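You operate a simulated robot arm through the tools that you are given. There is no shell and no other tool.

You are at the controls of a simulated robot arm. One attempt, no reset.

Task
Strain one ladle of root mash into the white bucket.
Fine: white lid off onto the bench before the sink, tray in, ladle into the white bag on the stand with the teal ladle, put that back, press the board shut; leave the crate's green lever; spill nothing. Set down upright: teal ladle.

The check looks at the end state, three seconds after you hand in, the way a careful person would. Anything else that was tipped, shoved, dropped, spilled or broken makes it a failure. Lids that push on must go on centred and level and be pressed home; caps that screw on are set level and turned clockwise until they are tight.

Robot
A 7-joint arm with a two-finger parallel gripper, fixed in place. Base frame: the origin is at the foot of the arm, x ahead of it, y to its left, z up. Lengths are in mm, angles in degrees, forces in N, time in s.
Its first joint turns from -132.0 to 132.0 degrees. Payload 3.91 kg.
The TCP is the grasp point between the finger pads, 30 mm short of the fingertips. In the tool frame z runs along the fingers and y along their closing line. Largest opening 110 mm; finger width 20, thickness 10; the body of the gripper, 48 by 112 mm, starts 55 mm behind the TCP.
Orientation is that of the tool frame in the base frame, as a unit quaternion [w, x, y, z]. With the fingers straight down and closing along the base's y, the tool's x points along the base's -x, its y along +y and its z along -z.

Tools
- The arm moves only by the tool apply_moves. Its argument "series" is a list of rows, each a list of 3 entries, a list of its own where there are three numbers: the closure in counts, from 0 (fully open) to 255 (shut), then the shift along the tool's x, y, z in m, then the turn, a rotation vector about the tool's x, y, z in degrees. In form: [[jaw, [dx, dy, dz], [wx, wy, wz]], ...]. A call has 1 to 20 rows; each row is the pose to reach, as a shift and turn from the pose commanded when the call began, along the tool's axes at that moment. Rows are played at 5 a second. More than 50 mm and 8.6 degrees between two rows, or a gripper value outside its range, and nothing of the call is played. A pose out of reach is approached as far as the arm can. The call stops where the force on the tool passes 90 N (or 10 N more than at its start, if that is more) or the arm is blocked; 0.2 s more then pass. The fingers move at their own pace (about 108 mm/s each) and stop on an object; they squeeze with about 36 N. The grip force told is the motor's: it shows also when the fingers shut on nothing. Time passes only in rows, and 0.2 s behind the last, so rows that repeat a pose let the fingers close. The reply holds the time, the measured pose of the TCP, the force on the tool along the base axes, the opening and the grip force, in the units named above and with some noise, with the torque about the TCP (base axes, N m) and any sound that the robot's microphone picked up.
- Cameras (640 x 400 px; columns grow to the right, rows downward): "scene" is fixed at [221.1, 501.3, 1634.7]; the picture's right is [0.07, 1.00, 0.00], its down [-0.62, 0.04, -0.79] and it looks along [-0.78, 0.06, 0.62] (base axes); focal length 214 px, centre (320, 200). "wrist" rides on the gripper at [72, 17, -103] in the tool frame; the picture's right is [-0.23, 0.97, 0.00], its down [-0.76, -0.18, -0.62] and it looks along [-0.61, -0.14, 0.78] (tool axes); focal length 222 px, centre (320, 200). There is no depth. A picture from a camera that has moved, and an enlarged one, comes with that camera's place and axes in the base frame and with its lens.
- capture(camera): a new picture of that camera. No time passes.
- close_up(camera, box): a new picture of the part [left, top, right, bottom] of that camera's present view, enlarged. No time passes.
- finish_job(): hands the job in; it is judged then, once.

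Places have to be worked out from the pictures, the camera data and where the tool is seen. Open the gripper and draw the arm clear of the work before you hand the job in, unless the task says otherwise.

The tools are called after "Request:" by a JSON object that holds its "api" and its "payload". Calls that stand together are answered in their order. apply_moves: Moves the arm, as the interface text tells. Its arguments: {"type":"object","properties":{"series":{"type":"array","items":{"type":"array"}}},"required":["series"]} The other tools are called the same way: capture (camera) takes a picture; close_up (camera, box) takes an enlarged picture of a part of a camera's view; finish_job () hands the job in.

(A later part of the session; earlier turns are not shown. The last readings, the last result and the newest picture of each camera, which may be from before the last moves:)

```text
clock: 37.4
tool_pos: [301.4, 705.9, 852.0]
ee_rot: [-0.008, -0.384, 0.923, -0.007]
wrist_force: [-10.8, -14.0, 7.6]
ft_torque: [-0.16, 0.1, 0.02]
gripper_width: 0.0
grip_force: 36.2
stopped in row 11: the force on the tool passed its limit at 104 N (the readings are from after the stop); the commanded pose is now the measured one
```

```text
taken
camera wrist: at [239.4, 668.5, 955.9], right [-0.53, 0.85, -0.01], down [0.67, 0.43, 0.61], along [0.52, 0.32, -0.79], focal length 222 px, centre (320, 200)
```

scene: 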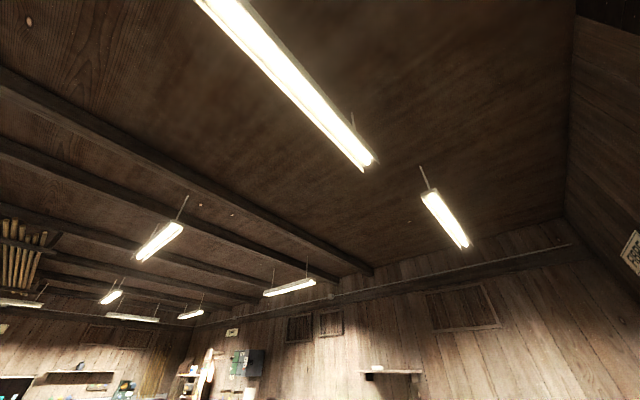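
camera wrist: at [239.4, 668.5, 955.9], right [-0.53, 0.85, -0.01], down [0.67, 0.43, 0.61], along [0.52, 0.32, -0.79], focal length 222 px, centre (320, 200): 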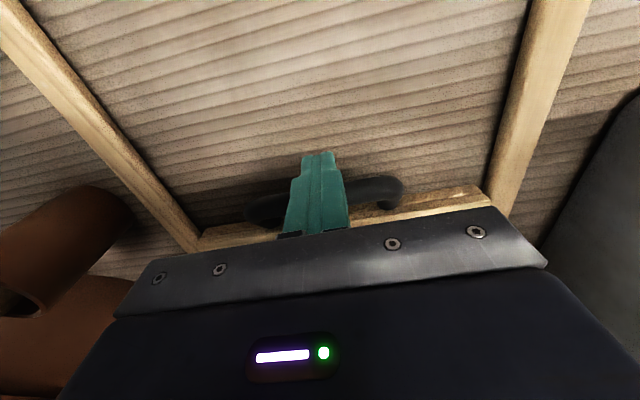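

The push stopped firmly after ~225 mm of travel — probably the end stop. Backing off and rising to check the alignment under the bag.

Request:
{"api": "apply_moves", "payload": {"series": [[255, [0.01, 0, 0], [0, 0, 0]], [255, [0.04, 0, 0], [0.3, -0.9, 0.3]], [255, [0.08, 0, -0.02], [0.3, -0.9, 0.3]], [255, [0.12, 0, -0.06], [0.3, -0.9, 0.3]], [255, [0.16, 0, -0.1], [0.3, -0.9, 0.3]], [255, [0.2, 0, -0.14], [0.3, -0.9, 0.3]], [255, [0.22, 0, -0.18], [0.3, -0.9, 0.3]], [255, [0.22, 0, -0.22], [0.3, -0.9, 0.3]]]}}

Request:
{"api": "capture", "payload": {"camera": "wrist"}}

```text
refused: row 4 steps farther than a row can; nothing moved
```

```text
taken
camera wrist: at [239.4, 668.5, 955.9], right [-0.53, 0.85, -0.01], down [0.67, 0.43, 0.61], along [0.52, 0.32, -0.79], focal length 222 px, centre (320, 200)
```

wrist: 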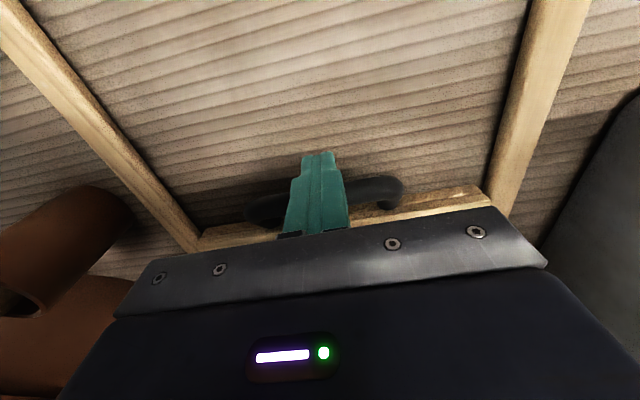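

A step was too long; splitting it finer.

Request:
{"api": "apply_moves", "payload": {"series": [[255, [0.01, 0, 0], [0, 0, 0]], [255, [0.04, 0, 0], [-0.39, -1.16, 0.18]], [255, [0.075, 0, -0.015], [-0.39, -1.16, 0.18]], [255, [0.105, 0, -0.045], [-0.39, -1.16, 0.18]], [255, [0.135, 0, -0.075], [-0.39, -1.16, 0.18]], [255, [0.165, 0, -0.105], [-0.39, -1.16, 0.18]], [255, [0.195, 0, -0.135], [-0.39, -1.16, 0.18]], [255, [0.22, 0, -0.165], [-0.39, -1.16, 0.18]], [255, [0.22, 0, -0.21], [-0.39, -1.16, 0.18]], [255, [0.22, 0, -0.255], [-0.39, -1.16, 0.18]]]}}

Request:
{"api": "capture", "payload": {"camera": "wrist"}}

```text
clock: 39.6
tool_pos: [148.9, 553.9, 1110.4]
ee_rot: [0.002, -0.383, 0.924, -0.001]
wrist_force: [-1.5, 1.2, 0.3]
ft_torque: [-0.02, 0.01, 0.02]
gripper_width: 0.0
grip_force: 35.1
```

```text
taken
camera wrist: at [85.5, 515.3, 1213.2], right [-0.53, 0.85, 0.0], down [0.66, 0.41, 0.63], along [0.53, 0.33, -0.78], focal length 222 px, centre (320, 200)
```

wrist: 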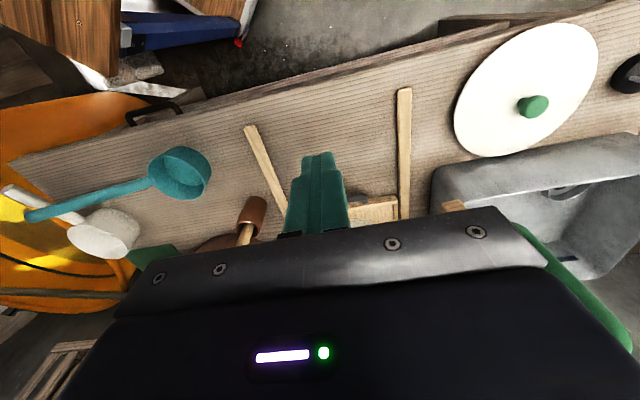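

Now the raised, tilted viewpoint to see the bucket under the bag.

Request:
{"api": "apply_moves", "payload": {"series": [[255, [-0.007, -0.003, -0.04], [-0.7, -5.3, -2.4]], [255, [-0.015, -0.007, -0.08], [-1.4, -10.6, -4.9]], [255, [-0.022, -0.01, -0.12], [-2.1, -15.9, -7.3]], [255, [-0.029, -0.013, -0.16], [-2.8, -21.2, -9.7]], [255, [-0.037, -0.016, -0.2], [-3.5, -26.5, -12.2]], [255, [-0.044, -0.02, -0.237], [-4.2, -31.8, -14.6]]]}}

Request:
{"api": "capture", "payload": {"camera": "wrist"}}

Request:
{"api": "close_up", "payload": {"camera": "wrist", "box": [210, 0, 470, 230]}}

```text
clock: 41.0
tool_pos: [194.3, 574.7, 1346.9]
ee_rot: [0.239, -0.481, 0.832, 0.136]
wrist_force: [-0.1, 0.7, -0.9]
ft_torque: [0.0, 0.01, -0.04]
gripper_width: 0.2
grip_force: 36.0
```

```text
taken
camera wrist: at [122.4, 482.5, 1396.6], right [-0.75, 0.65, 0.12], down [0.31, 0.18, 0.93], along [0.59, 0.73, -0.34], focal length 222 px, centre (320, 200)
```

wrist: 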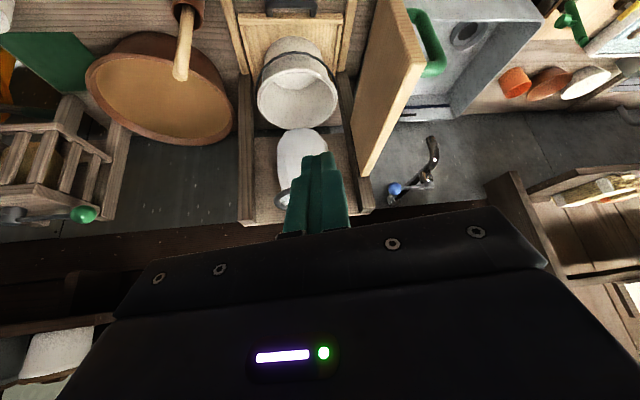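

```text
1.74 times, centred on (340, 115) of wrist
camera zoom: at [122.4, 482.5, 1396.6], right [-0.75, 0.65, 0.12], down [0.31, 0.18, 0.93], along [0.59, 0.73, -0.34], focal length 386 px, centre (285, 348)
```

zoom: 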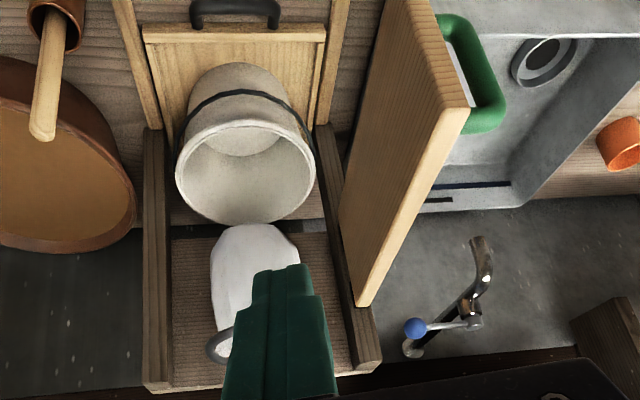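

The bucket now sits in the stand (centre s≈874). I'll open the fingers and rise a bit to locate the bag's ring more precisely.

Request:
{"api": "apply_moves", "payload": {"series": [[0, [0.021, 0, -0.034], [0, 0, 0]], [0, [0.042, 0, -0.068], [0, 0, 0]], [0, [0.042, 0, -0.068], [0, 0, 0]]]}}

Request:
{"api": "close_up", "payload": {"camera": "wrist", "box": [210, 0, 470, 230]}}

Request:
{"api": "apply_moves", "payload": {"series": [[0, [0, -0.04, 0], [0, 0, 0]], [0, [0, -0.08, 0], [0, 0, 0]], [0, [0, -0.12, 0], [0, 0, 0]], [0, [0, -0.15, 0], [0, 0, 0]], [0, [0, -0.15, 0], [0, 0, 0]]]}}

Request:
{"api": "close_up", "payload": {"camera": "wrist", "box": [300, 0, 560, 230]}}

```text
clock: 41.8
tool_pos: [162.2, 510.5, 1381.8]
ee_rot: [0.24, -0.481, 0.832, 0.137]
wrist_force: [-0.3, 0.2, 0.5]
ft_torque: [0.02, 0.0, 0.01]
gripper_width: 110.2
grip_force: 0.1
```

```text
1.74 times, centred on (340, 115) of wrist
camera zoom: at [89.2, 418.5, 1431.4], right [-0.75, 0.65, 0.12], down [0.31, 0.18, 0.93], along [0.59, 0.73, -0.34], focal length 386 px, centre (285, 348)
```

zoom: 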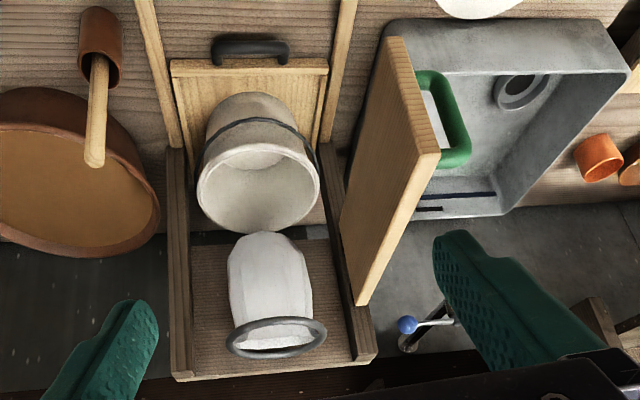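

```text
clock: 43.0
tool_pos: [288.4, 431.8, 1382.9]
ee_rot: [0.24, -0.482, 0.831, 0.137]
wrist_force: [0.3, -0.1, 0.8]
ft_torque: [0.0, -0.01, 0.07]
gripper_width: 109.9
grip_force: 0.0
```

```text
1.74 times, centred on (430, 115) of wrist
camera zoom: at [216.2, 340.9, 1431.6], right [-0.75, 0.65, 0.12], down [0.31, 0.18, 0.93], along [0.59, 0.73, -0.34], focal length 386 px, centre (129, 348)
```

zoom: 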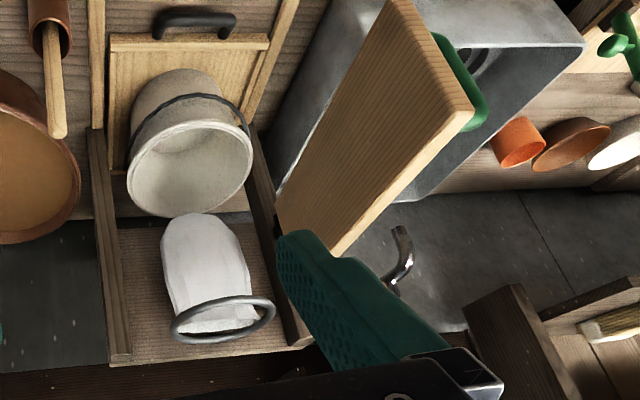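

Ring centre triangulates to (425, 817, 1224), i.e. right above the bucket, so the tray is in. Next: go to the teal ladle with the tool vertical, yawed so the closing line is across its handle.

Request:
{"api": "apply_moves", "payload": {"series": [[0, [0.008, -0.012, 0.016], [2.1, 1.6, 7.3]], [0, [0.016, -0.023, 0.032], [4.2, 3.2, 14.6]], [0, [0.025, -0.035, 0.048], [6.3, 4.8, 21.9]], [0, [0.033, -0.046, 0.065], [8.3, 6.4, 29.1]], [0, [0.041, -0.058, 0.081], [10.4, 8.0, 36.4]], [0, [0.049, -0.07, 0.097], [12.5, 9.6, 43.7]], [0, [0.058, -0.081, 0.113], [14.6, 11.2, 51.0]], [0, [0.066, -0.093, 0.129], [16.7, 12.8, 58.3]], [0, [0.074, -0.105, 0.145], [18.8, 14.4, 65.6]], [0, [0.082, -0.116, 0.161], [20.9, 16.0, 72.9]], [0, [0.09, -0.128, 0.178], [22.9, 17.6, 80.1]], [0, [0.099, -0.139, 0.194], [25.0, 19.2, 87.4]], [0, [0.107, -0.151, 0.21], [27.1, 20.8, 94.7]], [0, [0.115, -0.163, 0.226], [29.2, 22.4, 102.0]], [0, [0.115, -0.163, 0.226], [29.2, 22.4, 102.0]]]}}

Request:
{"api": "capture", "payload": {"camera": "wrist"}}

```text
clock: 46.2
tool_pos: [443.3, 373.0, 1129.6]
ee_rot: [0.002, 0.384, 0.923, 0.001]
wrist_force: [-0.1, -0.5, 0.9]
ft_torque: [0.02, 0.0, 0.02]
gripper_width: 109.8
grip_force: 0.0
```

```text
taken
camera wrist: at [403.5, 437.3, 1234.1], right [0.85, 0.53, 0.0], down [0.41, -0.67, 0.62], along [0.33, -0.53, -0.78], focal length 222 px, centre (320, 200)
```

wrist: 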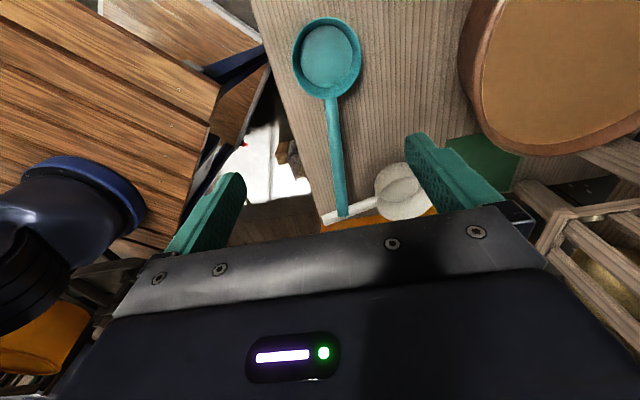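

Request:
{"api": "close_up", "payload": {"camera": "wrist", "box": [250, 0, 450, 230]}}

Request:
{"api": "close_up", "payload": {"camera": "wrist", "box": [440, 0, 640, 160]}}

```text
1.74 times, centred on (350, 115) of wrist
camera zoom: at [403.5, 437.3, 1234.1], right [0.85, 0.53, 0.0], down [0.41, -0.67, 0.62], along [0.33, -0.53, -0.78], focal length 386 px, centre (268, 348)
```

zoom: 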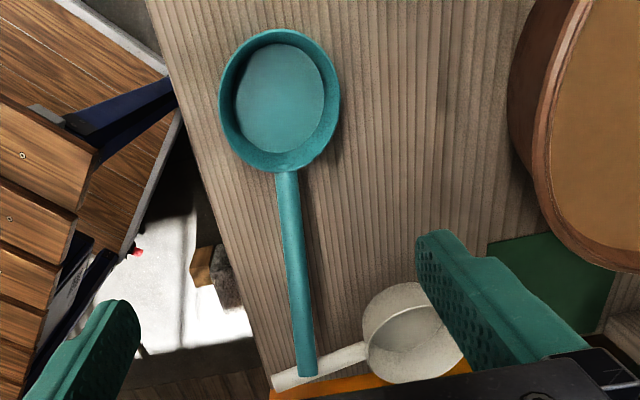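

```text
2.50 times, centred on (540, 80) of wrist
camera zoom: at [403.5, 437.3, 1234.1], right [0.85, 0.53, 0.0], down [0.41, -0.67, 0.62], along [0.33, -0.53, -0.78], focal length 555 px, centre (-230, 500)
```

zoom: 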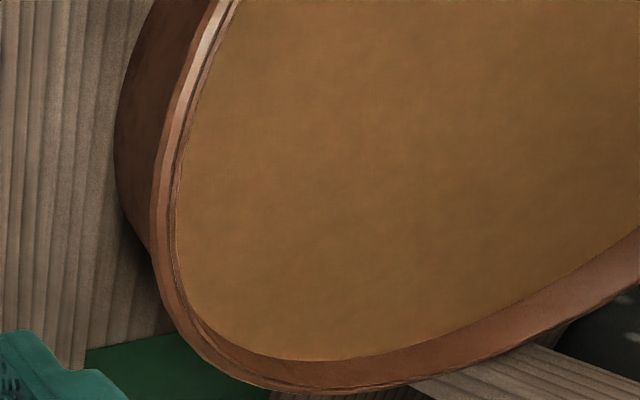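

The teal ladle's bowl (~107 mm wide) is centred at about (434, 405) and its handle rises at ~20° to an end near (590, 219, 926), azimuth −50°. I'll align yaw to the handle and hover over its middle.

Request:
{"api": "apply_moves", "payload": {"series": [[0, [-0.02, 0.001, 0.034], [0, 0, 1.0]], [0, [-0.04, 0.002, 0.068], [0, 0, 2.1]], [0, [-0.06, 0.003, 0.102], [0, 0, 3.1]], [0, [-0.08, 0.004, 0.136], [0, 0, 4.2]], [0, [-0.1, 0.004, 0.16], [0, 0, 5.2]], [0, [-0.1, 0.004, 0.16], [0, 0, 5.2]]]}}

Request:
{"api": "capture", "payload": {"camera": "wrist"}}

```text
clock: 47.6
tool_pos: [515.0, 304.6, 972.1]
ee_rot: [0.002, 0.424, 0.906, 0.001]
wrist_force: [0.2, -0.3, -0.3]
ft_torque: [0.01, 0.02, 0.02]
gripper_width: 110.1
grip_force: 0.0
```

```text
taken
camera wrist: at [481.7, 371.2, 1074.8], right [0.89, 0.45, 0.0], down [0.35, -0.7, 0.62], along [0.28, -0.56, -0.78], focal length 222 px, centre (320, 200)
```

wrist: 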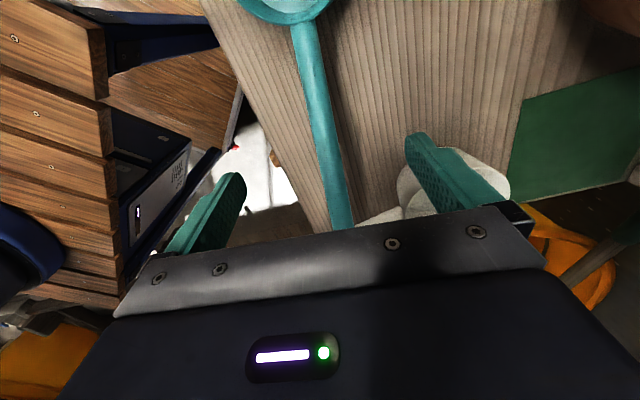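

The handle's predicted line matches the picture; at the grip point it lies near (518, 306, 877). Lowering astride it.

Request:
{"api": "apply_moves", "payload": {"series": [[0, [0, 0.003, 0.03], [0, 0, 0]], [0, [0, 0.003, 0.06], [0, 0, 0]], [0, [0, 0.003, 0.08], [0, 0, 0]], [0, [0, 0.003, 0.087], [0, 0, 0]]]}}

Request:
{"api": "capture", "payload": {"camera": "wrist"}}

```text
clock: 48.6
tool_pos: [518.2, 306.0, 883.1]
ee_rot: [0.002, 0.424, 0.906, 0.001]
wrist_force: [0.0, 0.8, 0.3]
ft_torque: [0.0, 0.0, 0.0]
gripper_width: 109.8
grip_force: 0.1
```

```text
taken
camera wrist: at [484.7, 374.1, 987.5], right [0.89, 0.45, 0.0], down [0.35, -0.7, 0.62], along [0.28, -0.56, -0.78], focal length 222 px, centre (320, 200)
```

wrist: 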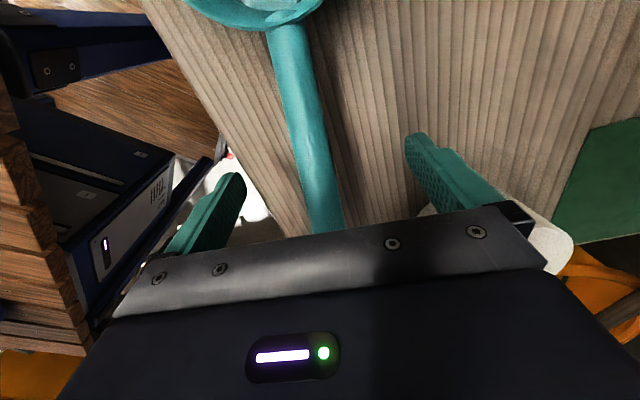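

The handle passes centrally between the pads at about TCP height. Closing on it.

Request:
{"api": "apply_moves", "payload": {"series": [[120, [0, 0, 0], [0, 0, 0]], [180, [0, 0, 0], [0, 0, 0]], [220, [0, 0, 0], [0, 0, 0]], [255, [0, 0, 0], [0, 0, 0]], [255, [0, 0, 0], [0, 0, 0]], [255, [0, 0, 0], [0, 0, 0]]]}}

Request:
{"api": "capture", "payload": {"camera": "wrist"}}

```text
clock: 50.0
tool_pos: [517.5, 307.4, 883.8]
ee_rot: [0.001, 0.423, 0.906, 0.001]
wrist_force: [-0.4, -0.2, 0.7]
ft_torque: [-0.12, -0.01, 0.01]
gripper_width: 21.3
grip_force: 36.1
```

```text
taken
camera wrist: at [484.7, 374.2, 987.5], right [0.89, 0.45, 0.0], down [0.35, -0.7, 0.62], along [0.28, -0.56, -0.78], focal length 222 px, centre (320, 200)
```

wrist: 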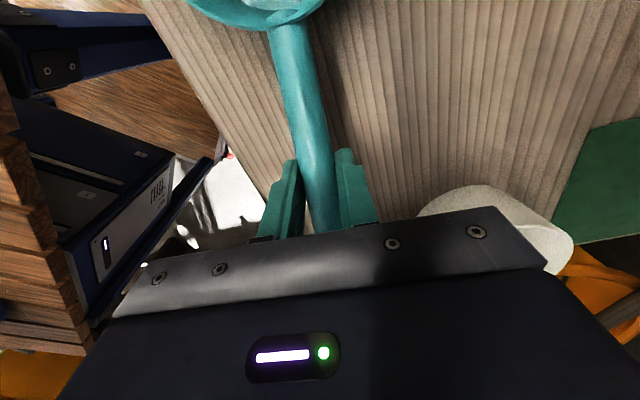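

Handle gripped (21 mm round). Lifting gently and checking that the ladle stays level.

Request:
{"api": "apply_moves", "payload": {"series": [[255, [0, 0, -0.005], [0, 0, 0]], [255, [0, 0, -0.015], [0, 0, 0]], [255, [0, 0, -0.03], [0, 0, 0]], [255, [0, 0, -0.05], [0, 0, 0]], [255, [0, 0, -0.08], [0, 0, 0]], [255, [0, 0, -0.11], [0, 0, 0]]]}}

Request:
{"api": "capture", "payload": {"camera": "wrist"}}

```text
clock: 51.4
tool_pos: [518.8, 305.1, 995.9]
ee_rot: [0.002, 0.424, 0.906, 0.001]
wrist_force: [-0.8, 0.1, -2.0]
ft_torque: [-0.12, -0.07, -0.02]
gripper_width: 21.4
grip_force: 36.0
```

```text
taken
camera wrist: at [485.5, 372.5, 1099.4], right [0.89, 0.45, 0.0], down [0.35, -0.7, 0.62], along [0.28, -0.56, -0.78], focal length 222 px, centre (320, 200)
```

wrist: 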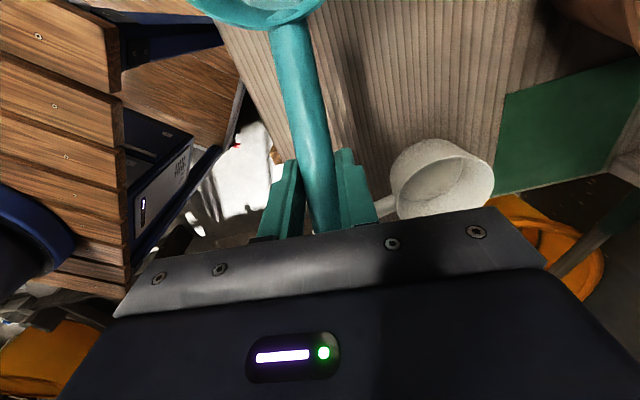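

Ladle held (about 2 N) and hanging correctly. Rising, then moving out toward the pot for a closer look at its rim and the mash level.

Request:
{"api": "apply_moves", "payload": {"series": [[255, [0, 0, -0.04], [0, 0, 0]], [255, [0, 0, -0.08], [0, 0, 0]], [255, [0, 0, -0.12], [0, 0, 0]], [255, [0, 0.03, -0.154], [0, 0, 0]], [255, [0.002, 0.065, -0.154], [0, 0, 0]], [255, [0.003, 0.1, -0.154], [0, 0, 0]], [255, [0.004, 0.135, -0.154], [0, 0, 0]], [255, [0.005, 0.17, -0.154], [0, 0, 0]], [255, [0.006, 0.205, -0.154], [0, 0, 0]], [255, [0.007, 0.24, -0.154], [0, 0, 0]], [255, [0.008, 0.27, -0.154], [0, 0, 0]], [255, [0.009, 0.29, -0.154], [0, 0, 0]], [255, [0.009, 0.297, -0.154], [0, 0, 0]]]}}

Request:
{"api": "capture", "payload": {"camera": "wrist"}}

```text
clock: 53.7
tool_pos: [692.3, 462.5, 1150.8]
ee_rot: [-0.001, 0.425, 0.905, -0.006]
wrist_force: [-37.1, -36.0, 11.6]
ft_torque: [2.62, -3.07, -0.43]
gripper_width: 21.4
grip_force: 35.9
stopped in row 11: the force on the tool passed its limit at 104 N (the readings are from after the stop); the commanded pose is now the measured one
```

```text
taken
camera wrist: at [660.1, 529.1, 1254.5], right [0.89, 0.45, -0.01], down [0.35, -0.69, 0.63], along [0.27, -0.56, -0.78], focal length 222 px, centre (320, 200)
```

wrist: 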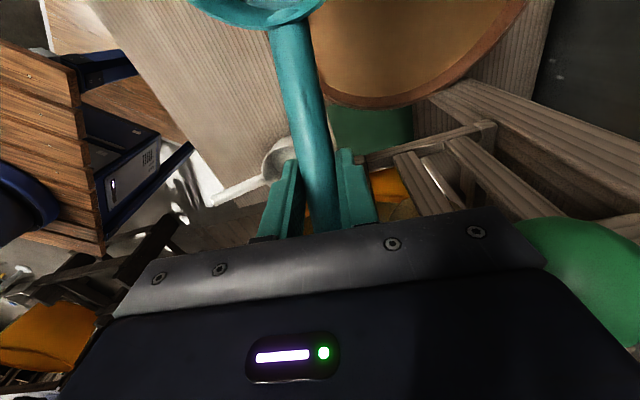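

I was stopped: the green knob in the lower right is the crate's lever, at about (727, 510, 1224), and my gripper body touched it. Backing off straight away along the reverse path and inspecting it.

Request:
{"api": "apply_moves", "payload": {"series": [[255, [0, -0.01, 0], [0, 0, 0]], [255, [0, -0.03, 0], [0, 0, 0]], [255, [0, -0.06, 0], [0, 0, 0]], [255, [0, -0.1, 0], [0, 0, 0]]]}}

Request:
{"api": "capture", "payload": {"camera": "wrist"}}

```text
clock: 54.7
tool_pos: [617.8, 398.9, 1151.2]
ee_rot: [-0.002, 0.424, 0.906, -0.006]
wrist_force: [1.3, 0.3, -3.0]
ft_torque: [-0.15, -0.1, 0.0]
gripper_width: 20.8
grip_force: 35.7
```

```text
taken
camera wrist: at [585.7, 466.7, 1254.1], right [0.89, 0.45, -0.01], down [0.35, -0.69, 0.63], along [0.27, -0.56, -0.78], focal length 222 px, centre (320, 200)
```

wrist: 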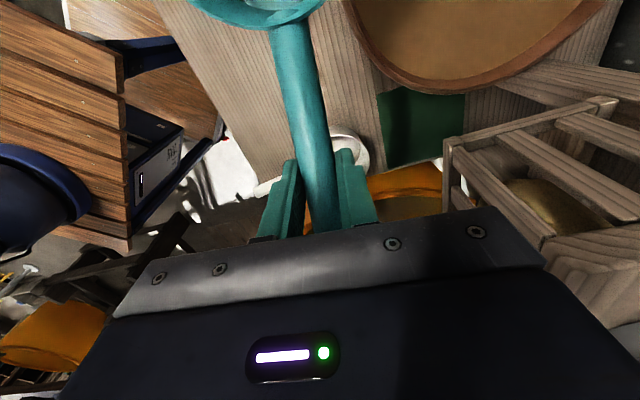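

The ladle is still held properly. To check whether the lever was disturbed, I'll return to my earlier comparison viewpoint (194, 574, 1347) at height, clear of everything.

Request:
{"api": "apply_moves", "payload": {"series": [[255, [0, -0.02, -0.04], [0, 0, 0]], [255, [0.01, -0.05, -0.08], [0, 0, 0]], [255, [0.038, -0.062, -0.088], [-2.2, -1.5, -7.6]], [255, [0.067, -0.073, -0.097], [-4.4, -3.1, -15.3]], [255, [0.095, -0.085, -0.105], [-6.6, -4.6, -22.9]], [255, [0.123, -0.097, -0.113], [-8.7, -6.1, -30.5]], [255, [0.151, -0.108, -0.121], [-10.9, -7.6, -38.1]], [255, [0.18, -0.12, -0.13], [-13.1, -9.2, -45.8]], [255, [0.208, -0.132, -0.138], [-15.3, -10.7, -53.4]], [255, [0.236, -0.143, -0.146], [-17.5, -12.2, -61.0]], [255, [0.265, -0.155, -0.155], [-19.7, -13.8, -68.7]], [255, [0.293, -0.167, -0.163], [-21.9, -15.3, -76.3]], [255, [0.321, -0.178, -0.171], [-24.0, -16.8, -83.9]], [255, [0.349, -0.19, -0.179], [-26.2, -18.3, -91.5]], [255, [0.378, -0.202, -0.188], [-28.4, -19.9, -99.2]], [255, [0.406, -0.213, -0.196], [-30.6, -21.4, -106.8]], [255, [0.406, -0.213, -0.196], [-30.6, -21.4, -106.8]]]}}

Request:
{"api": "capture", "payload": {"camera": "wrist"}}

Request:
{"api": "close_up", "payload": {"camera": "wrist", "box": [0, 80, 240, 240]}}

```text
refused: row 2 steps farther than a row can; nothing moved
```

```text
taken
camera wrist: at [585.7, 466.7, 1254.1], right [0.89, 0.45, -0.01], down [0.35, -0.69, 0.63], along [0.27, -0.56, -0.78], focal length 222 px, centre (320, 200)
```

wrist: 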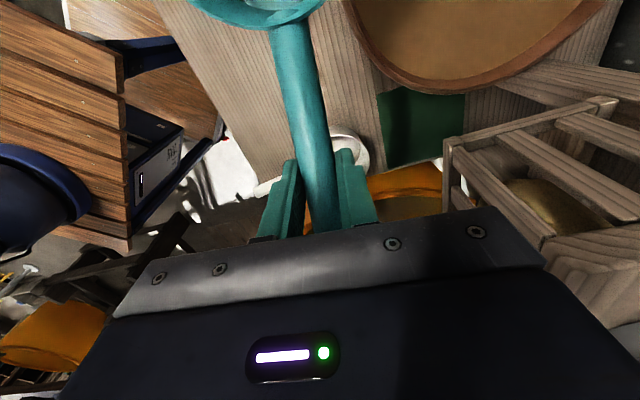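

```text
2.50 times, centred on (120, 160) of wrist
camera zoom: at [585.7, 466.7, 1254.1], right [0.89, 0.45, -0.01], down [0.35, -0.69, 0.63], along [0.27, -0.56, -0.78], focal length 555 px, centre (820, 300)
```

zoom: 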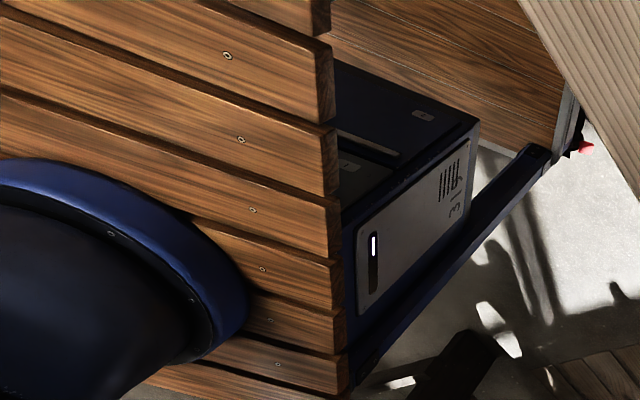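

Row 2 was marginally over the step limit; resending with smaller first steps.

Request:
{"api": "apply_moves", "payload": {"series": [[255, [0, -0.02, -0.035], [0, 0, 0]], [255, [0.01, -0.045, -0.07], [0, 0, 0]], [255, [0.038, -0.06, -0.085], [-2.2, -1.5, -7.6]], [255, [0.067, -0.073, -0.097], [-4.4, -3.1, -15.3]], [255, [0.095, -0.085, -0.105], [-6.6, -4.6, -22.9]], [255, [0.123, -0.097, -0.113], [-8.7, -6.1, -30.5]], [255, [0.151, -0.108, -0.121], [-10.9, -7.6, -38.1]], [255, [0.18, -0.12, -0.13], [-13.1, -9.2, -45.8]], [255, [0.208, -0.132, -0.138], [-15.3, -10.7, -53.4]], [255, [0.236, -0.143, -0.146], [-17.5, -12.2, -61.0]], [255, [0.265, -0.155, -0.155], [-19.7, -13.8, -68.7]], [255, [0.293, -0.167, -0.163], [-21.9, -15.3, -76.3]], [255, [0.321, -0.178, -0.171], [-24.0, -16.8, -83.9]], [255, [0.349, -0.19, -0.179], [-26.2, -18.3, -91.5]], [255, [0.378, -0.202, -0.188], [-28.4, -19.9, -99.2]], [255, [0.406, -0.213, -0.196], [-30.6, -21.4, -106.8]], [255, [0.406, -0.213, -0.196], [-30.6, -21.4, -106.8]]]}}

Request:
{"api": "capture", "payload": {"camera": "wrist"}}

Request:
{"api": "close_up", "payload": {"camera": "wrist", "box": [0, 80, 240, 240]}}

```text
clock: 58.3
tool_pos: [196.3, 578.0, 1348.0]
ee_rot: [0.234, -0.481, 0.834, 0.135]
wrist_force: [0.3, -0.2, -1.9]
ft_torque: [0.07, -0.06, -0.03]
gripper_width: 21.4
grip_force: 36.1
```

```text
taken
camera wrist: at [123.5, 487.3, 1398.5], right [-0.74, 0.66, 0.12], down [0.32, 0.19, 0.93], along [0.59, 0.73, -0.35], focal length 222 px, centre (320, 200)
```

wrist: 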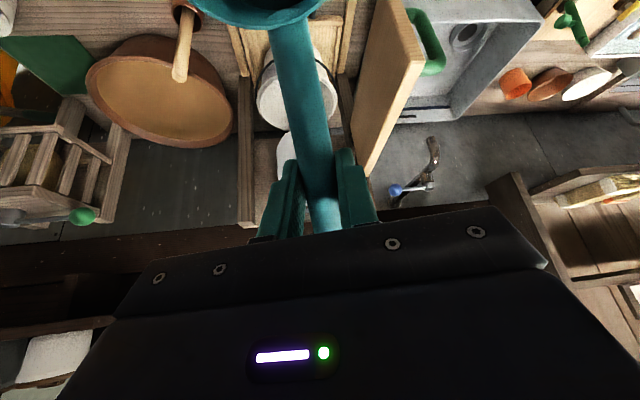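

```text
2.50 times, centred on (120, 160) of wrist
camera zoom: at [123.5, 487.3, 1398.5], right [-0.74, 0.66, 0.12], down [0.32, 0.19, 0.93], along [0.59, 0.73, -0.35], focal length 555 px, centre (820, 300)
```

zoom: 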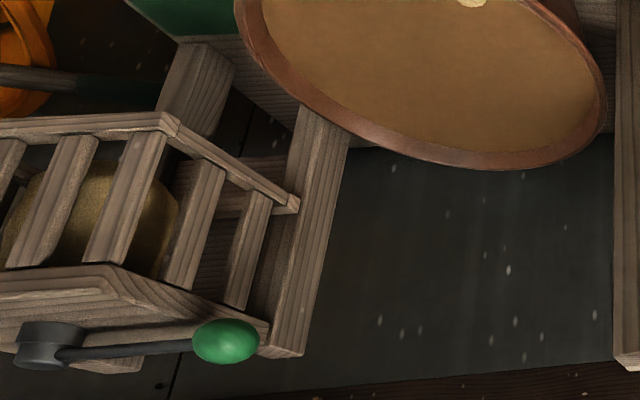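

The lever and hub look where they were (knob ≈ (728, 504, 1223), same within measurement), so it wasn't toggled. That region is off-limits, so I'll set the ladle back in its spot and re-grip it from the other yaw, letting me scoop with the handle toward the robot.

Request:
{"api": "apply_moves", "payload": {"series": [[255, [0.015, -0.026, 0.016], [1.9, 1.3, 6.7]], [255, [0.031, -0.052, 0.032], [3.8, 2.6, 13.4]], [255, [0.046, -0.078, 0.048], [5.6, 3.9, 20.1]], [255, [0.061, -0.104, 0.065], [7.5, 5.2, 26.8]], [255, [0.076, -0.13, 0.081], [9.4, 6.5, 33.4]], [255, [0.092, -0.156, 0.097], [11.3, 7.8, 40.1]], [255, [0.107, -0.181, 0.113], [13.1, 9.1, 46.8]], [255, [0.122, -0.207, 0.129], [15.0, 10.4, 53.5]], [255, [0.137, -0.233, 0.145], [16.9, 11.7, 60.2]], [255, [0.153, -0.259, 0.162], [18.8, 13.0, 66.9]], [255, [0.168, -0.285, 0.178], [20.6, 14.3, 73.6]], [255, [0.183, -0.311, 0.194], [22.5, 15.6, 80.3]], [255, [0.198, -0.337, 0.21], [24.4, 16.9, 86.9]], [255, [0.214, -0.363, 0.226], [26.3, 18.2, 93.6]], [255, [0.229, -0.389, 0.242], [28.1, 19.5, 100.3]], [255, [0.244, -0.415, 0.2585], [30.0, 20.8, 107.0]], [255, [0.244, -0.415, 0.2585], [30.0, 20.8, 107.0]]]}}

Request:
{"api": "capture", "payload": {"camera": "wrist"}}

```text
clock: 61.9
tool_pos: [516.0, 305.1, 997.5]
ee_rot: [0.001, 0.426, 0.905, 0.001]
wrist_force: [-0.2, 0.4, -0.6]
ft_torque: [-0.12, -0.13, -0.02]
gripper_width: 21.1
grip_force: 35.7
```

```text
taken
camera wrist: at [483.6, 371.8, 1100.9], right [0.9, 0.45, 0.0], down [0.35, -0.7, 0.62], along [0.28, -0.56, -0.78], focal length 222 px, centre (320, 200)
```

wrist: 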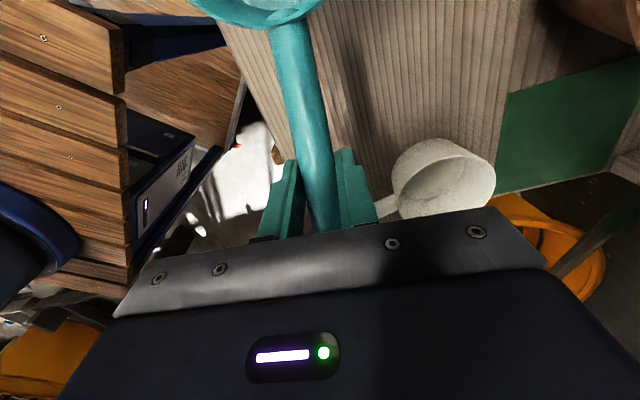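

Back above the ladle's spot, same pose. Lowering to the original grip height, slowly at the end.

Request:
{"api": "apply_moves", "payload": {"series": [[255, [0, 0.002, 0.04], [0, 0, 0]], [255, [0, 0.002, 0.08], [0, 0, 0]], [255, [0, 0.002, 0.1], [0, 0, 0]], [255, [0, 0.002, 0.108], [0, 0, 0]], [255, [0, 0.002, 0.111], [0, 0, 0]], [255, [0, 0.002, 0.113], [0, 0, 0]], [255, [0, 0.002, 0.113], [0, 0, 0]]]}}

```text
clock: 63.5
tool_pos: [518.7, 306.7, 884.7]
ee_rot: [0.001, 0.425, 0.905, 0.001]
wrist_force: [0.6, 0.0, -1.1]
ft_torque: [-0.14, -0.13, -0.02]
gripper_width: 21.3
grip_force: 35.9
```

Request:
{"api": "apply_moves", "payload": {"series": [[255, [0, 0, 0.001], [0, 0, 0]], [255, [0, 0, 0.002], [0, 0, 0]]]}}

```text
clock: 64.1
tool_pos: [520.1, 306.4, 883.7]
ee_rot: [0.001, 0.425, 0.905, 0.002]
wrist_force: [-0.4, -0.4, -1.7]
ft_torque: [-0.11, -0.07, 0.0]
gripper_width: 21.4
grip_force: 36.0
```

Request:
{"api": "apply_moves", "payload": {"series": [[255, [0, 0, 0.001], [0, 0, 0]], [255, [0, 0, 0.002], [0, 0, 0]]]}}

```text
clock: 64.7
tool_pos: [519.3, 305.3, 883.9]
ee_rot: [0.001, 0.427, 0.904, 0.002]
wrist_force: [5.3, -4.2, 15.4]
ft_torque: [0.58, 0.45, 0.03]
gripper_width: 21.3
grip_force: 35.6
```

Contact with the bench. Relieving slightly, then opening.

Request:
{"api": "apply_moves", "payload": {"series": [[255, [0, 0, -0.001], [0, 0, 0]], [255, [0, 0, -0.0015], [0, 0, 0]]]}}

```text
clock: 65.3
tool_pos: [518.4, 305.0, 884.0]
ee_rot: [0.0, 0.425, 0.905, 0.001]
wrist_force: [0.7, -0.1, -1.4]
ft_torque: [-0.12, -0.09, -0.03]
gripper_width: 21.3
grip_force: 36.4
```

Request:
{"api": "apply_moves", "payload": {"series": [[250, [0, 0, 0.0007], [0, 0, 0]], [225, [0, 0, 0.0007], [0, 0, 0]], [190, [0, 0, 0.0007], [0, 0, 0]], [120, [0, 0, 0.0007], [0, 0, 0]], [0, [0, 0, 0.0007], [0, 0, 0]], [0, [0, 0, -0.04], [0, 0, 0]], [0, [0, 0, -0.08], [0, 0, 0]], [0, [0, 0, -0.12], [0, 0, 0]]]}}

Request:
{"api": "capture", "payload": {"camera": "wrist"}}

```text
clock: 67.1
tool_pos: [517.3, 304.8, 1004.5]
ee_rot: [0.0, 0.424, 0.905, 0.001]
wrist_force: [-0.2, -0.2, -0.6]
ft_torque: [-0.05, 0.03, -0.01]
gripper_width: 110.0
grip_force: 0.1
```

```text
taken
camera wrist: at [485.0, 372.9, 1107.1], right [0.89, 0.45, 0.0], down [0.35, -0.7, 0.62], along [0.28, -0.56, -0.78], focal length 222 px, centre (320, 200)
```

wrist: 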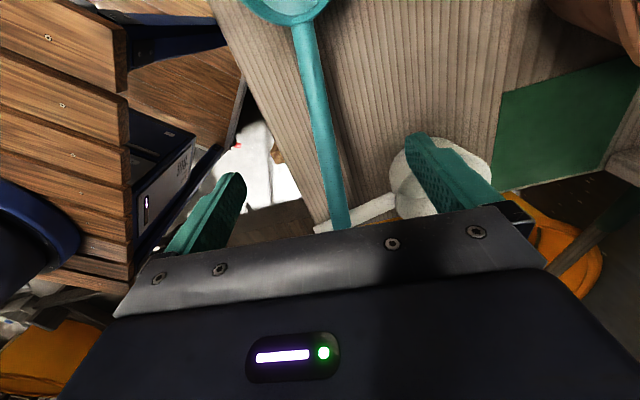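

The ladle is back, upright. Yawing the tool 180° (through the known-good range), raised a bit.

Request:
{"api": "apply_moves", "payload": {"series": [[0, [0, 0, -0.03], [0, 0, -8.2]], [0, [0, 0, -0.06], [0, 0, -16.4]], [0, [0, 0, -0.09], [0, 0, -24.5]], [0, [0, 0, -0.1], [0, 0, -32.7]], [0, [0, 0, -0.1], [0, 0, -40.9]], [0, [0, 0, -0.1], [0, 0, -49.1]], [0, [0, 0, -0.1], [0, 0, -57.3]], [0, [0, 0, -0.1], [0, 0, -65.5]], [0, [0, 0, -0.1], [0, 0, -73.6]], [0, [0, 0, -0.1], [0, 0, -81.8]], [0, [0, 0, -0.1], [0, 0, -90]]]}}

Request:
{"api": "capture", "payload": {"camera": "wrist"}}

Request:
{"api": "apply_moves", "payload": {"series": [[0, [0, 0, 0], [0, 0, -8.2]], [0, [0, 0, 0], [0, 0, -16.4]], [0, [0, 0, 0], [0, 0, -24.5]], [0, [0, 0, 0], [0, 0, -32.7]], [0, [0, 0, 0], [0, 0, -40.9]], [0, [0, 0, 0], [0, 0, -49.1]], [0, [0, 0, 0], [0, 0, -57.3]], [0, [0, 0, 0], [0, 0, -65.5]], [0, [0, 0, 0], [0, 0, -73.6]], [0, [0, 0, 0], [0, 0, -81.8]], [0, [0, 0, 0], [0, 0, -90]], [0, [0, 0, 0], [0, 0, -90]]]}}

Request:
{"api": "capture", "payload": {"camera": "wrist"}}

```text
clock: 69.5
tool_pos: [519.0, 306.9, 1103.4]
ee_rot: [0.002, -0.341, 0.94, 0.001]
wrist_force: [0.0, -0.4, 0.4]
ft_torque: [-0.01, 0.02, 0.02]
gripper_width: 109.9
grip_force: 0.1
```

```text
taken
camera wrist: at [452.2, 272.8, 1207.0], right [-0.45, 0.89, 0.0], down [0.7, 0.35, 0.63], along [0.56, 0.28, -0.78], focal length 222 px, centre (320, 200)
```

wrist: 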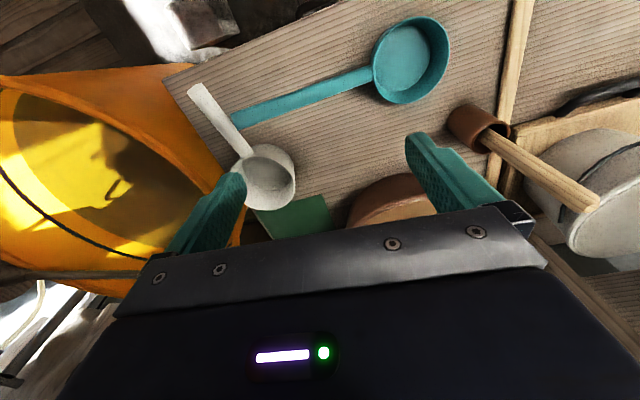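

```text
clock: 72.1
tool_pos: [518.6, 307.0, 1102.7]
ee_rot: [-0.002, 0.905, -0.425, 0.001]
wrist_force: [-0.4, -0.5, -0.4]
ft_torque: [0.03, 0.0, -0.05]
gripper_width: 109.8
grip_force: 0.0
```

```text
taken
camera wrist: at [551.7, 240.0, 1206.4], right [-0.89, -0.45, 0.0], down [-0.35, 0.7, 0.62], along [-0.28, 0.56, -0.78], focal length 222 px, centre (320, 200)
```

wrist: 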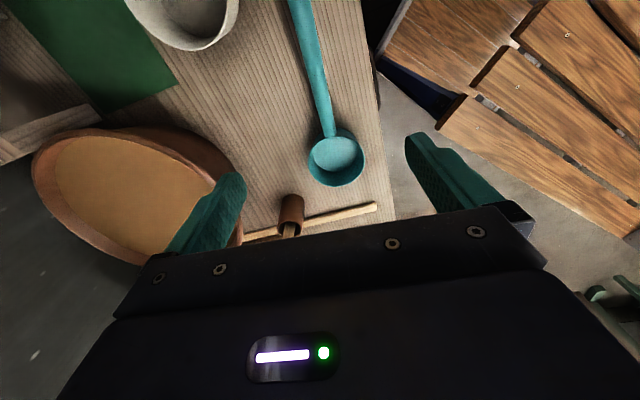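

ψ=130 is reachable. Let me enlarge the pot and ladle here for accurate geometry.

Request:
{"api": "close_up", "payload": {"camera": "wrist", "box": [0, 100, 260, 280]}}

Request:
{"api": "close_up", "payload": {"camera": "wrist", "box": [240, 0, 420, 240]}}

```text
2.22 times, centred on (130, 190) of wrist
camera zoom: at [551.7, 240.0, 1206.4], right [-0.89, -0.45, 0.0], down [-0.35, 0.7, 0.62], along [-0.28, 0.56, -0.78], focal length 494 px, centre (742, 222)
```

zoom: 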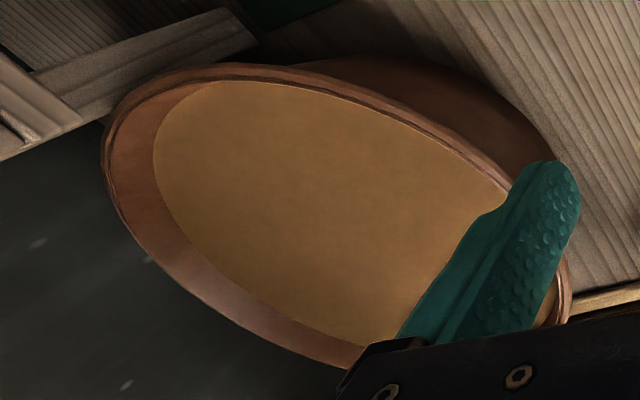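

```text
1.67 times, centred on (330, 120) of wrist
camera zoom: at [551.7, 240.0, 1206.4], right [-0.89, -0.45, 0.0], down [-0.35, 0.7, 0.62], along [-0.28, 0.56, -0.78], focal length 370 px, centre (303, 333)
```

zoom: 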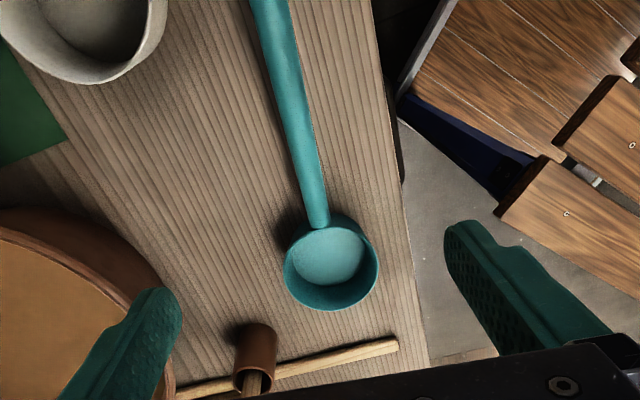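

Pot rim fits a circle centred near (697, 613), radius ~155, rim z≈921, mash ≈908. Now lowering at this yaw onto the handle, slightly higher on it this time (TCP z≈895).

Request:
{"api": "apply_moves", "payload": {"series": [[0, [0.005, 0, 0.04], [0, 0, 0]], [0, [0.005, 0, 0.08], [0, 0, 0]], [0, [0.005, 0, 0.12], [0, 0, 0]], [0, [0.005, 0, 0.16], [0, 0, 0]], [0, [0.005, 0, 0.19], [0, 0, 0]], [0, [0.005, 0, 0.207], [0, 0, 0]]]}}

Request:
{"api": "capture", "payload": {"camera": "wrist"}}

```text
clock: 73.5
tool_pos: [520.7, 302.2, 896.7]
ee_rot: [-0.001, 0.905, -0.426, 0.0]
wrist_force: [-0.7, -0.1, -0.4]
ft_torque: [0.03, 0.0, 0.03]
gripper_width: 109.9
grip_force: 0.0
```

```text
taken
camera wrist: at [554.8, 236.5, 1000.4], right [-0.89, -0.45, 0.0], down [-0.35, 0.7, 0.62], along [-0.28, 0.56, -0.78], focal length 222 px, centre (320, 200)
```

wrist: 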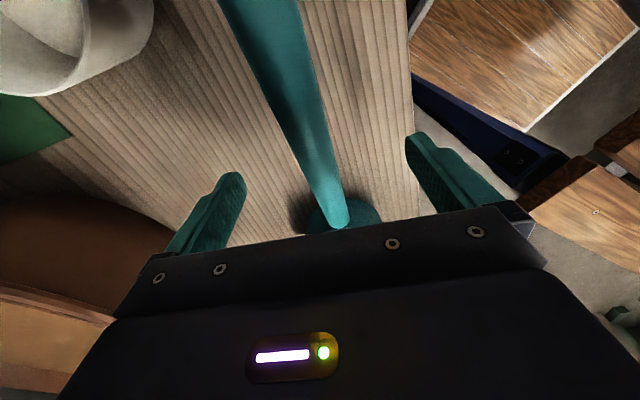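

Handle is centred. Closing.

Request:
{"api": "apply_moves", "payload": {"series": [[120, [0, 0, 0], [0, 0, 0]], [180, [0, 0, 0], [0, 0, 0]], [220, [0, 0, 0], [0, 0, 0]], [255, [0, 0, 0], [0, 0, 0]], [255, [0, 0, 0], [0, 0, 0]], [255, [0, 0, 0], [0, 0, 0]]]}}

Request:
{"api": "capture", "payload": {"camera": "wrist"}}

```text
clock: 74.9
tool_pos: [521.2, 302.1, 897.9]
ee_rot: [-0.002, 0.905, -0.426, 0.001]
wrist_force: [0.0, 0.4, 0.3]
ft_torque: [-0.11, -0.12, -0.01]
gripper_width: 21.0
grip_force: 35.7
```

```text
taken
camera wrist: at [555.2, 236.4, 1000.6], right [-0.89, -0.45, 0.0], down [-0.35, 0.7, 0.62], along [-0.28, 0.56, -0.78], focal length 222 px, centre (320, 200)
```

wrist: 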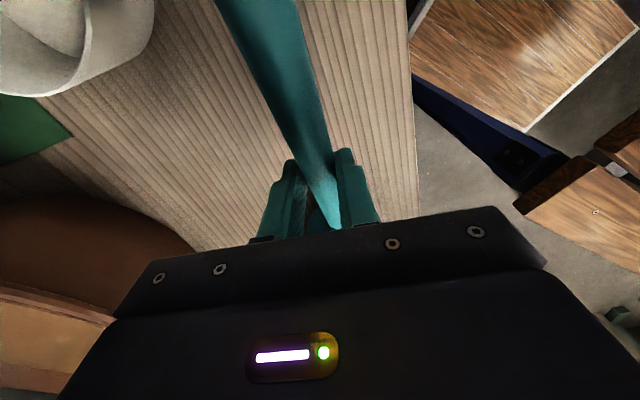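

Gripped. Lifting straight up to z≈1180, above the mallet, checking that the ladle hangs steady.

Request:
{"api": "apply_moves", "payload": {"series": [[255, [0, 0, -0.005], [0, 0, 0]], [255, [0, 0, -0.02], [0, 0, 0]], [255, [0, 0, -0.05], [0, 0, 0]], [255, [0, 0, -0.09], [0, 0, 0]], [255, [0, 0, -0.13], [0, 0, 0]], [255, [0, 0, -0.17], [0, 0, 0]], [255, [0, 0, -0.21], [0, 0, 0]], [255, [0, 0, -0.25], [0, 0, 0]], [255, [0, 0, -0.283], [0, 0, 0]], [255, [0, 0, -0.283], [0, 0, 0]]]}}

Request:
{"api": "capture", "payload": {"camera": "wrist"}}

```text
clock: 77.1
tool_pos: [521.8, 301.8, 1181.1]
ee_rot: [-0.002, 0.905, -0.425, 0.001]
wrist_force: [0.1, 0.3, -0.8]
ft_torque: [-0.14, -0.07, -0.01]
gripper_width: 21.0
grip_force: 36.0
```

```text
taken
camera wrist: at [555.2, 234.8, 1283.6], right [-0.89, -0.45, 0.0], down [-0.35, 0.7, 0.62], along [-0.28, 0.56, -0.78], focal length 222 px, centre (320, 200)
```

wrist: 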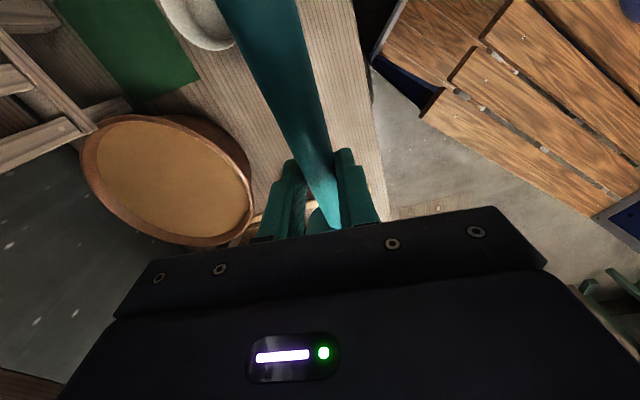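

The whole pot is visible from here; enlarging for a better fit of rim and mash level.

Request:
{"api": "close_up", "payload": {"camera": "wrist", "box": [60, 100, 270, 260]}}

Request:
{"api": "close_up", "payload": {"camera": "wrist", "box": [0, 0, 210, 160]}}

```text
2.50 times, centred on (165, 180) of wrist
camera zoom: at [555.2, 234.8, 1283.6], right [-0.89, -0.45, 0.0], down [-0.35, 0.7, 0.62], along [-0.28, 0.56, -0.78], focal length 555 px, centre (708, 250)
```

zoom: 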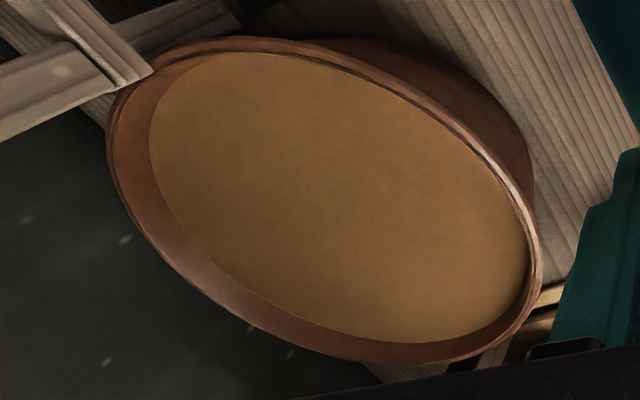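

```text
2.50 times, centred on (105, 80) of wrist
camera zoom: at [555.2, 234.8, 1283.6], right [-0.89, -0.45, 0.0], down [-0.35, 0.7, 0.62], along [-0.28, 0.56, -0.78], focal length 555 px, centre (858, 500)
```

zoom: 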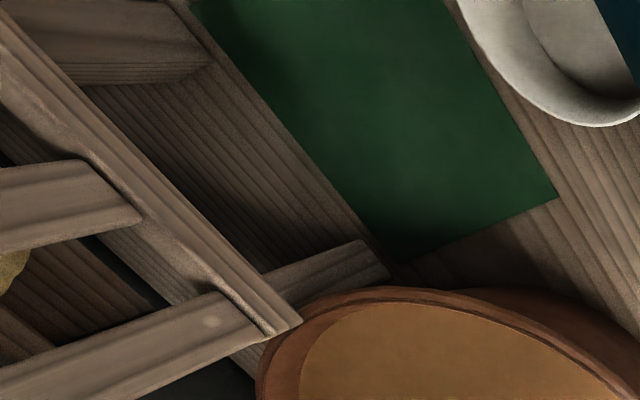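

Fit: pot centre ≈ (696, 617), R ≈ 160, rim ≈ 918, mash ~13 mm lower. Moving over at z≈1180 with the handle turned toward the robot, well away from the crate.

Request:
{"api": "apply_moves", "payload": {"series": [[255, [-0.008, -0.012, 0], [0, 0, 5]], [255, [-0.02, -0.03, 0], [0, 0, 12]], [255, [-0.033, -0.048, 0], [0, 0, 19]], [255, [-0.046, -0.067, 0], [0, 0, 26]], [255, [-0.059, -0.086, 0], [0, 0, 33]], [255, [-0.072, -0.105, 0], [0, 0, 40]], [255, [-0.085, -0.125, 0], [0, 0, 48]], [255, [-0.098, -0.144, 0], [0, 0, 56]], [255, [-0.111, -0.163, 0], [0, 0, 64]], [255, [-0.124, -0.182, 0], [0, 0, 72]], [255, [-0.136, -0.2, 0], [0, 0, 79]], [255, [-0.147, -0.215, 0], [0, 0, 84.7]], [255, [-0.147, -0.215, 0], [0, 0, 84.7]]]}}

Request:
{"api": "capture", "payload": {"camera": "wrist"}}

```text
clock: 79.9
tool_pos: [592.9, 553.9, 1178.9]
ee_rot: [0.002, -0.382, 0.924, 0.0]
wrist_force: [0.5, 0.1, -2.3]
ft_torque: [-0.07, 0.16, -0.02]
gripper_width: 20.9
grip_force: 35.6
```

```text
taken
camera wrist: at [529.4, 513.9, 1282.5], right [-0.53, 0.85, 0.0], down [0.66, 0.41, 0.63], along [0.53, 0.33, -0.78], focal length 222 px, centre (320, 200)
```

wrist: 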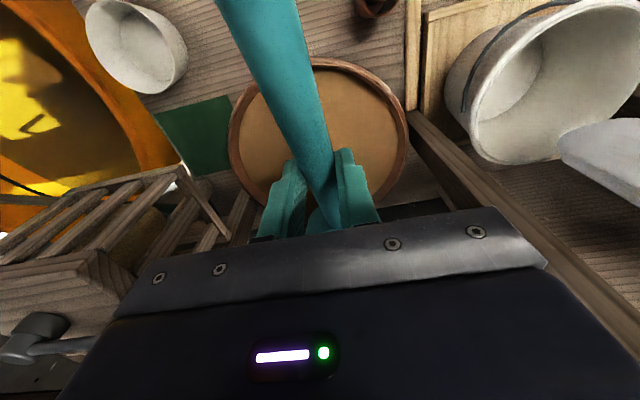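

Pot centre confirmed (≈701, 617). Descending over the pot to TCP 1025 (bowl bottom still above the mash).

Request:
{"api": "apply_moves", "payload": {"series": [[255, [0, 0, 0.03], [0, 0, 0]], [255, [0, 0, 0.06], [0, 0, 0]], [255, [0, 0, 0.09], [0, 0, 0]], [255, [0, 0, 0.12], [0, 0, 0]], [255, [0, 0, 0.145], [0, 0, 0]], [255, [0, 0, 0.155], [0, 0, 0]], [255, [0, 0, 0.155], [0, 0, 0]]]}}

Request:
{"api": "capture", "payload": {"camera": "wrist"}}

```text
clock: 81.5
tool_pos: [593.0, 553.0, 1024.5]
ee_rot: [0.002, -0.382, 0.924, 0.0]
wrist_force: [-0.5, -0.2, -2.1]
ft_torque: [-0.16, 0.11, 0.02]
gripper_width: 21.0
grip_force: 35.9
```

```text
taken
camera wrist: at [529.8, 513.9, 1127.3], right [-0.53, 0.85, 0.0], down [0.66, 0.41, 0.63], along [0.53, 0.33, -0.78], focal length 222 px, centre (320, 200)
```

wrist: 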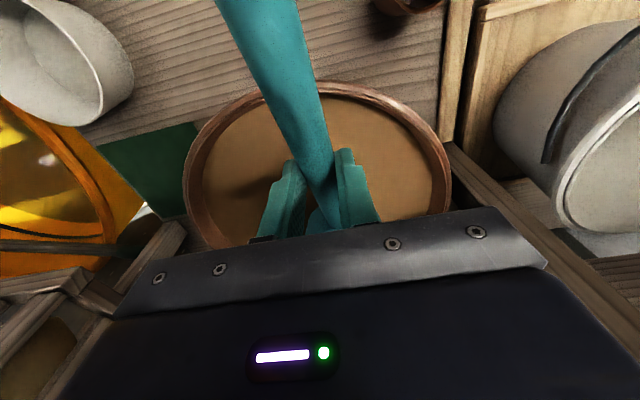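

Near rim triangulates to z≈913–918. Lowering the bowl bottom into the mash and reading forces.

Request:
{"api": "apply_moves", "payload": {"series": [[255, [0, 0, 0.012], [0, 0, 0]], [255, [0, 0, 0.024], [0, 0, 0]], [255, [0, 0, 0.036], [0, 0, 0]], [255, [0, 0, 0.046], [0, 0, 0]], [255, [0, 0, 0.054], [0, 0, 0]]]}}

Request:
{"api": "capture", "payload": {"camera": "wrist"}}

```text
clock: 82.7
tool_pos: [594.1, 552.7, 971.6]
ee_rot: [0.001, -0.382, 0.924, 0.001]
wrist_force: [-0.8, 0.6, -1.0]
ft_torque: [-0.09, 0.11, -0.01]
gripper_width: 21.1
grip_force: 36.1
```

```text
taken
camera wrist: at [530.6, 513.7, 1074.4], right [-0.53, 0.85, 0.0], down [0.66, 0.41, 0.63], along [0.53, 0.33, -0.78], focal length 222 px, centre (320, 200)
```

wrist: 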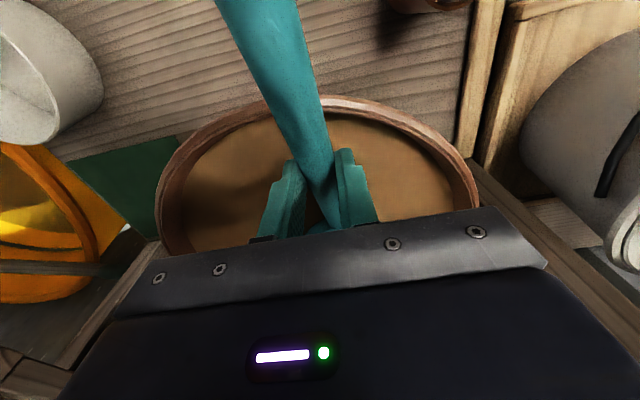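

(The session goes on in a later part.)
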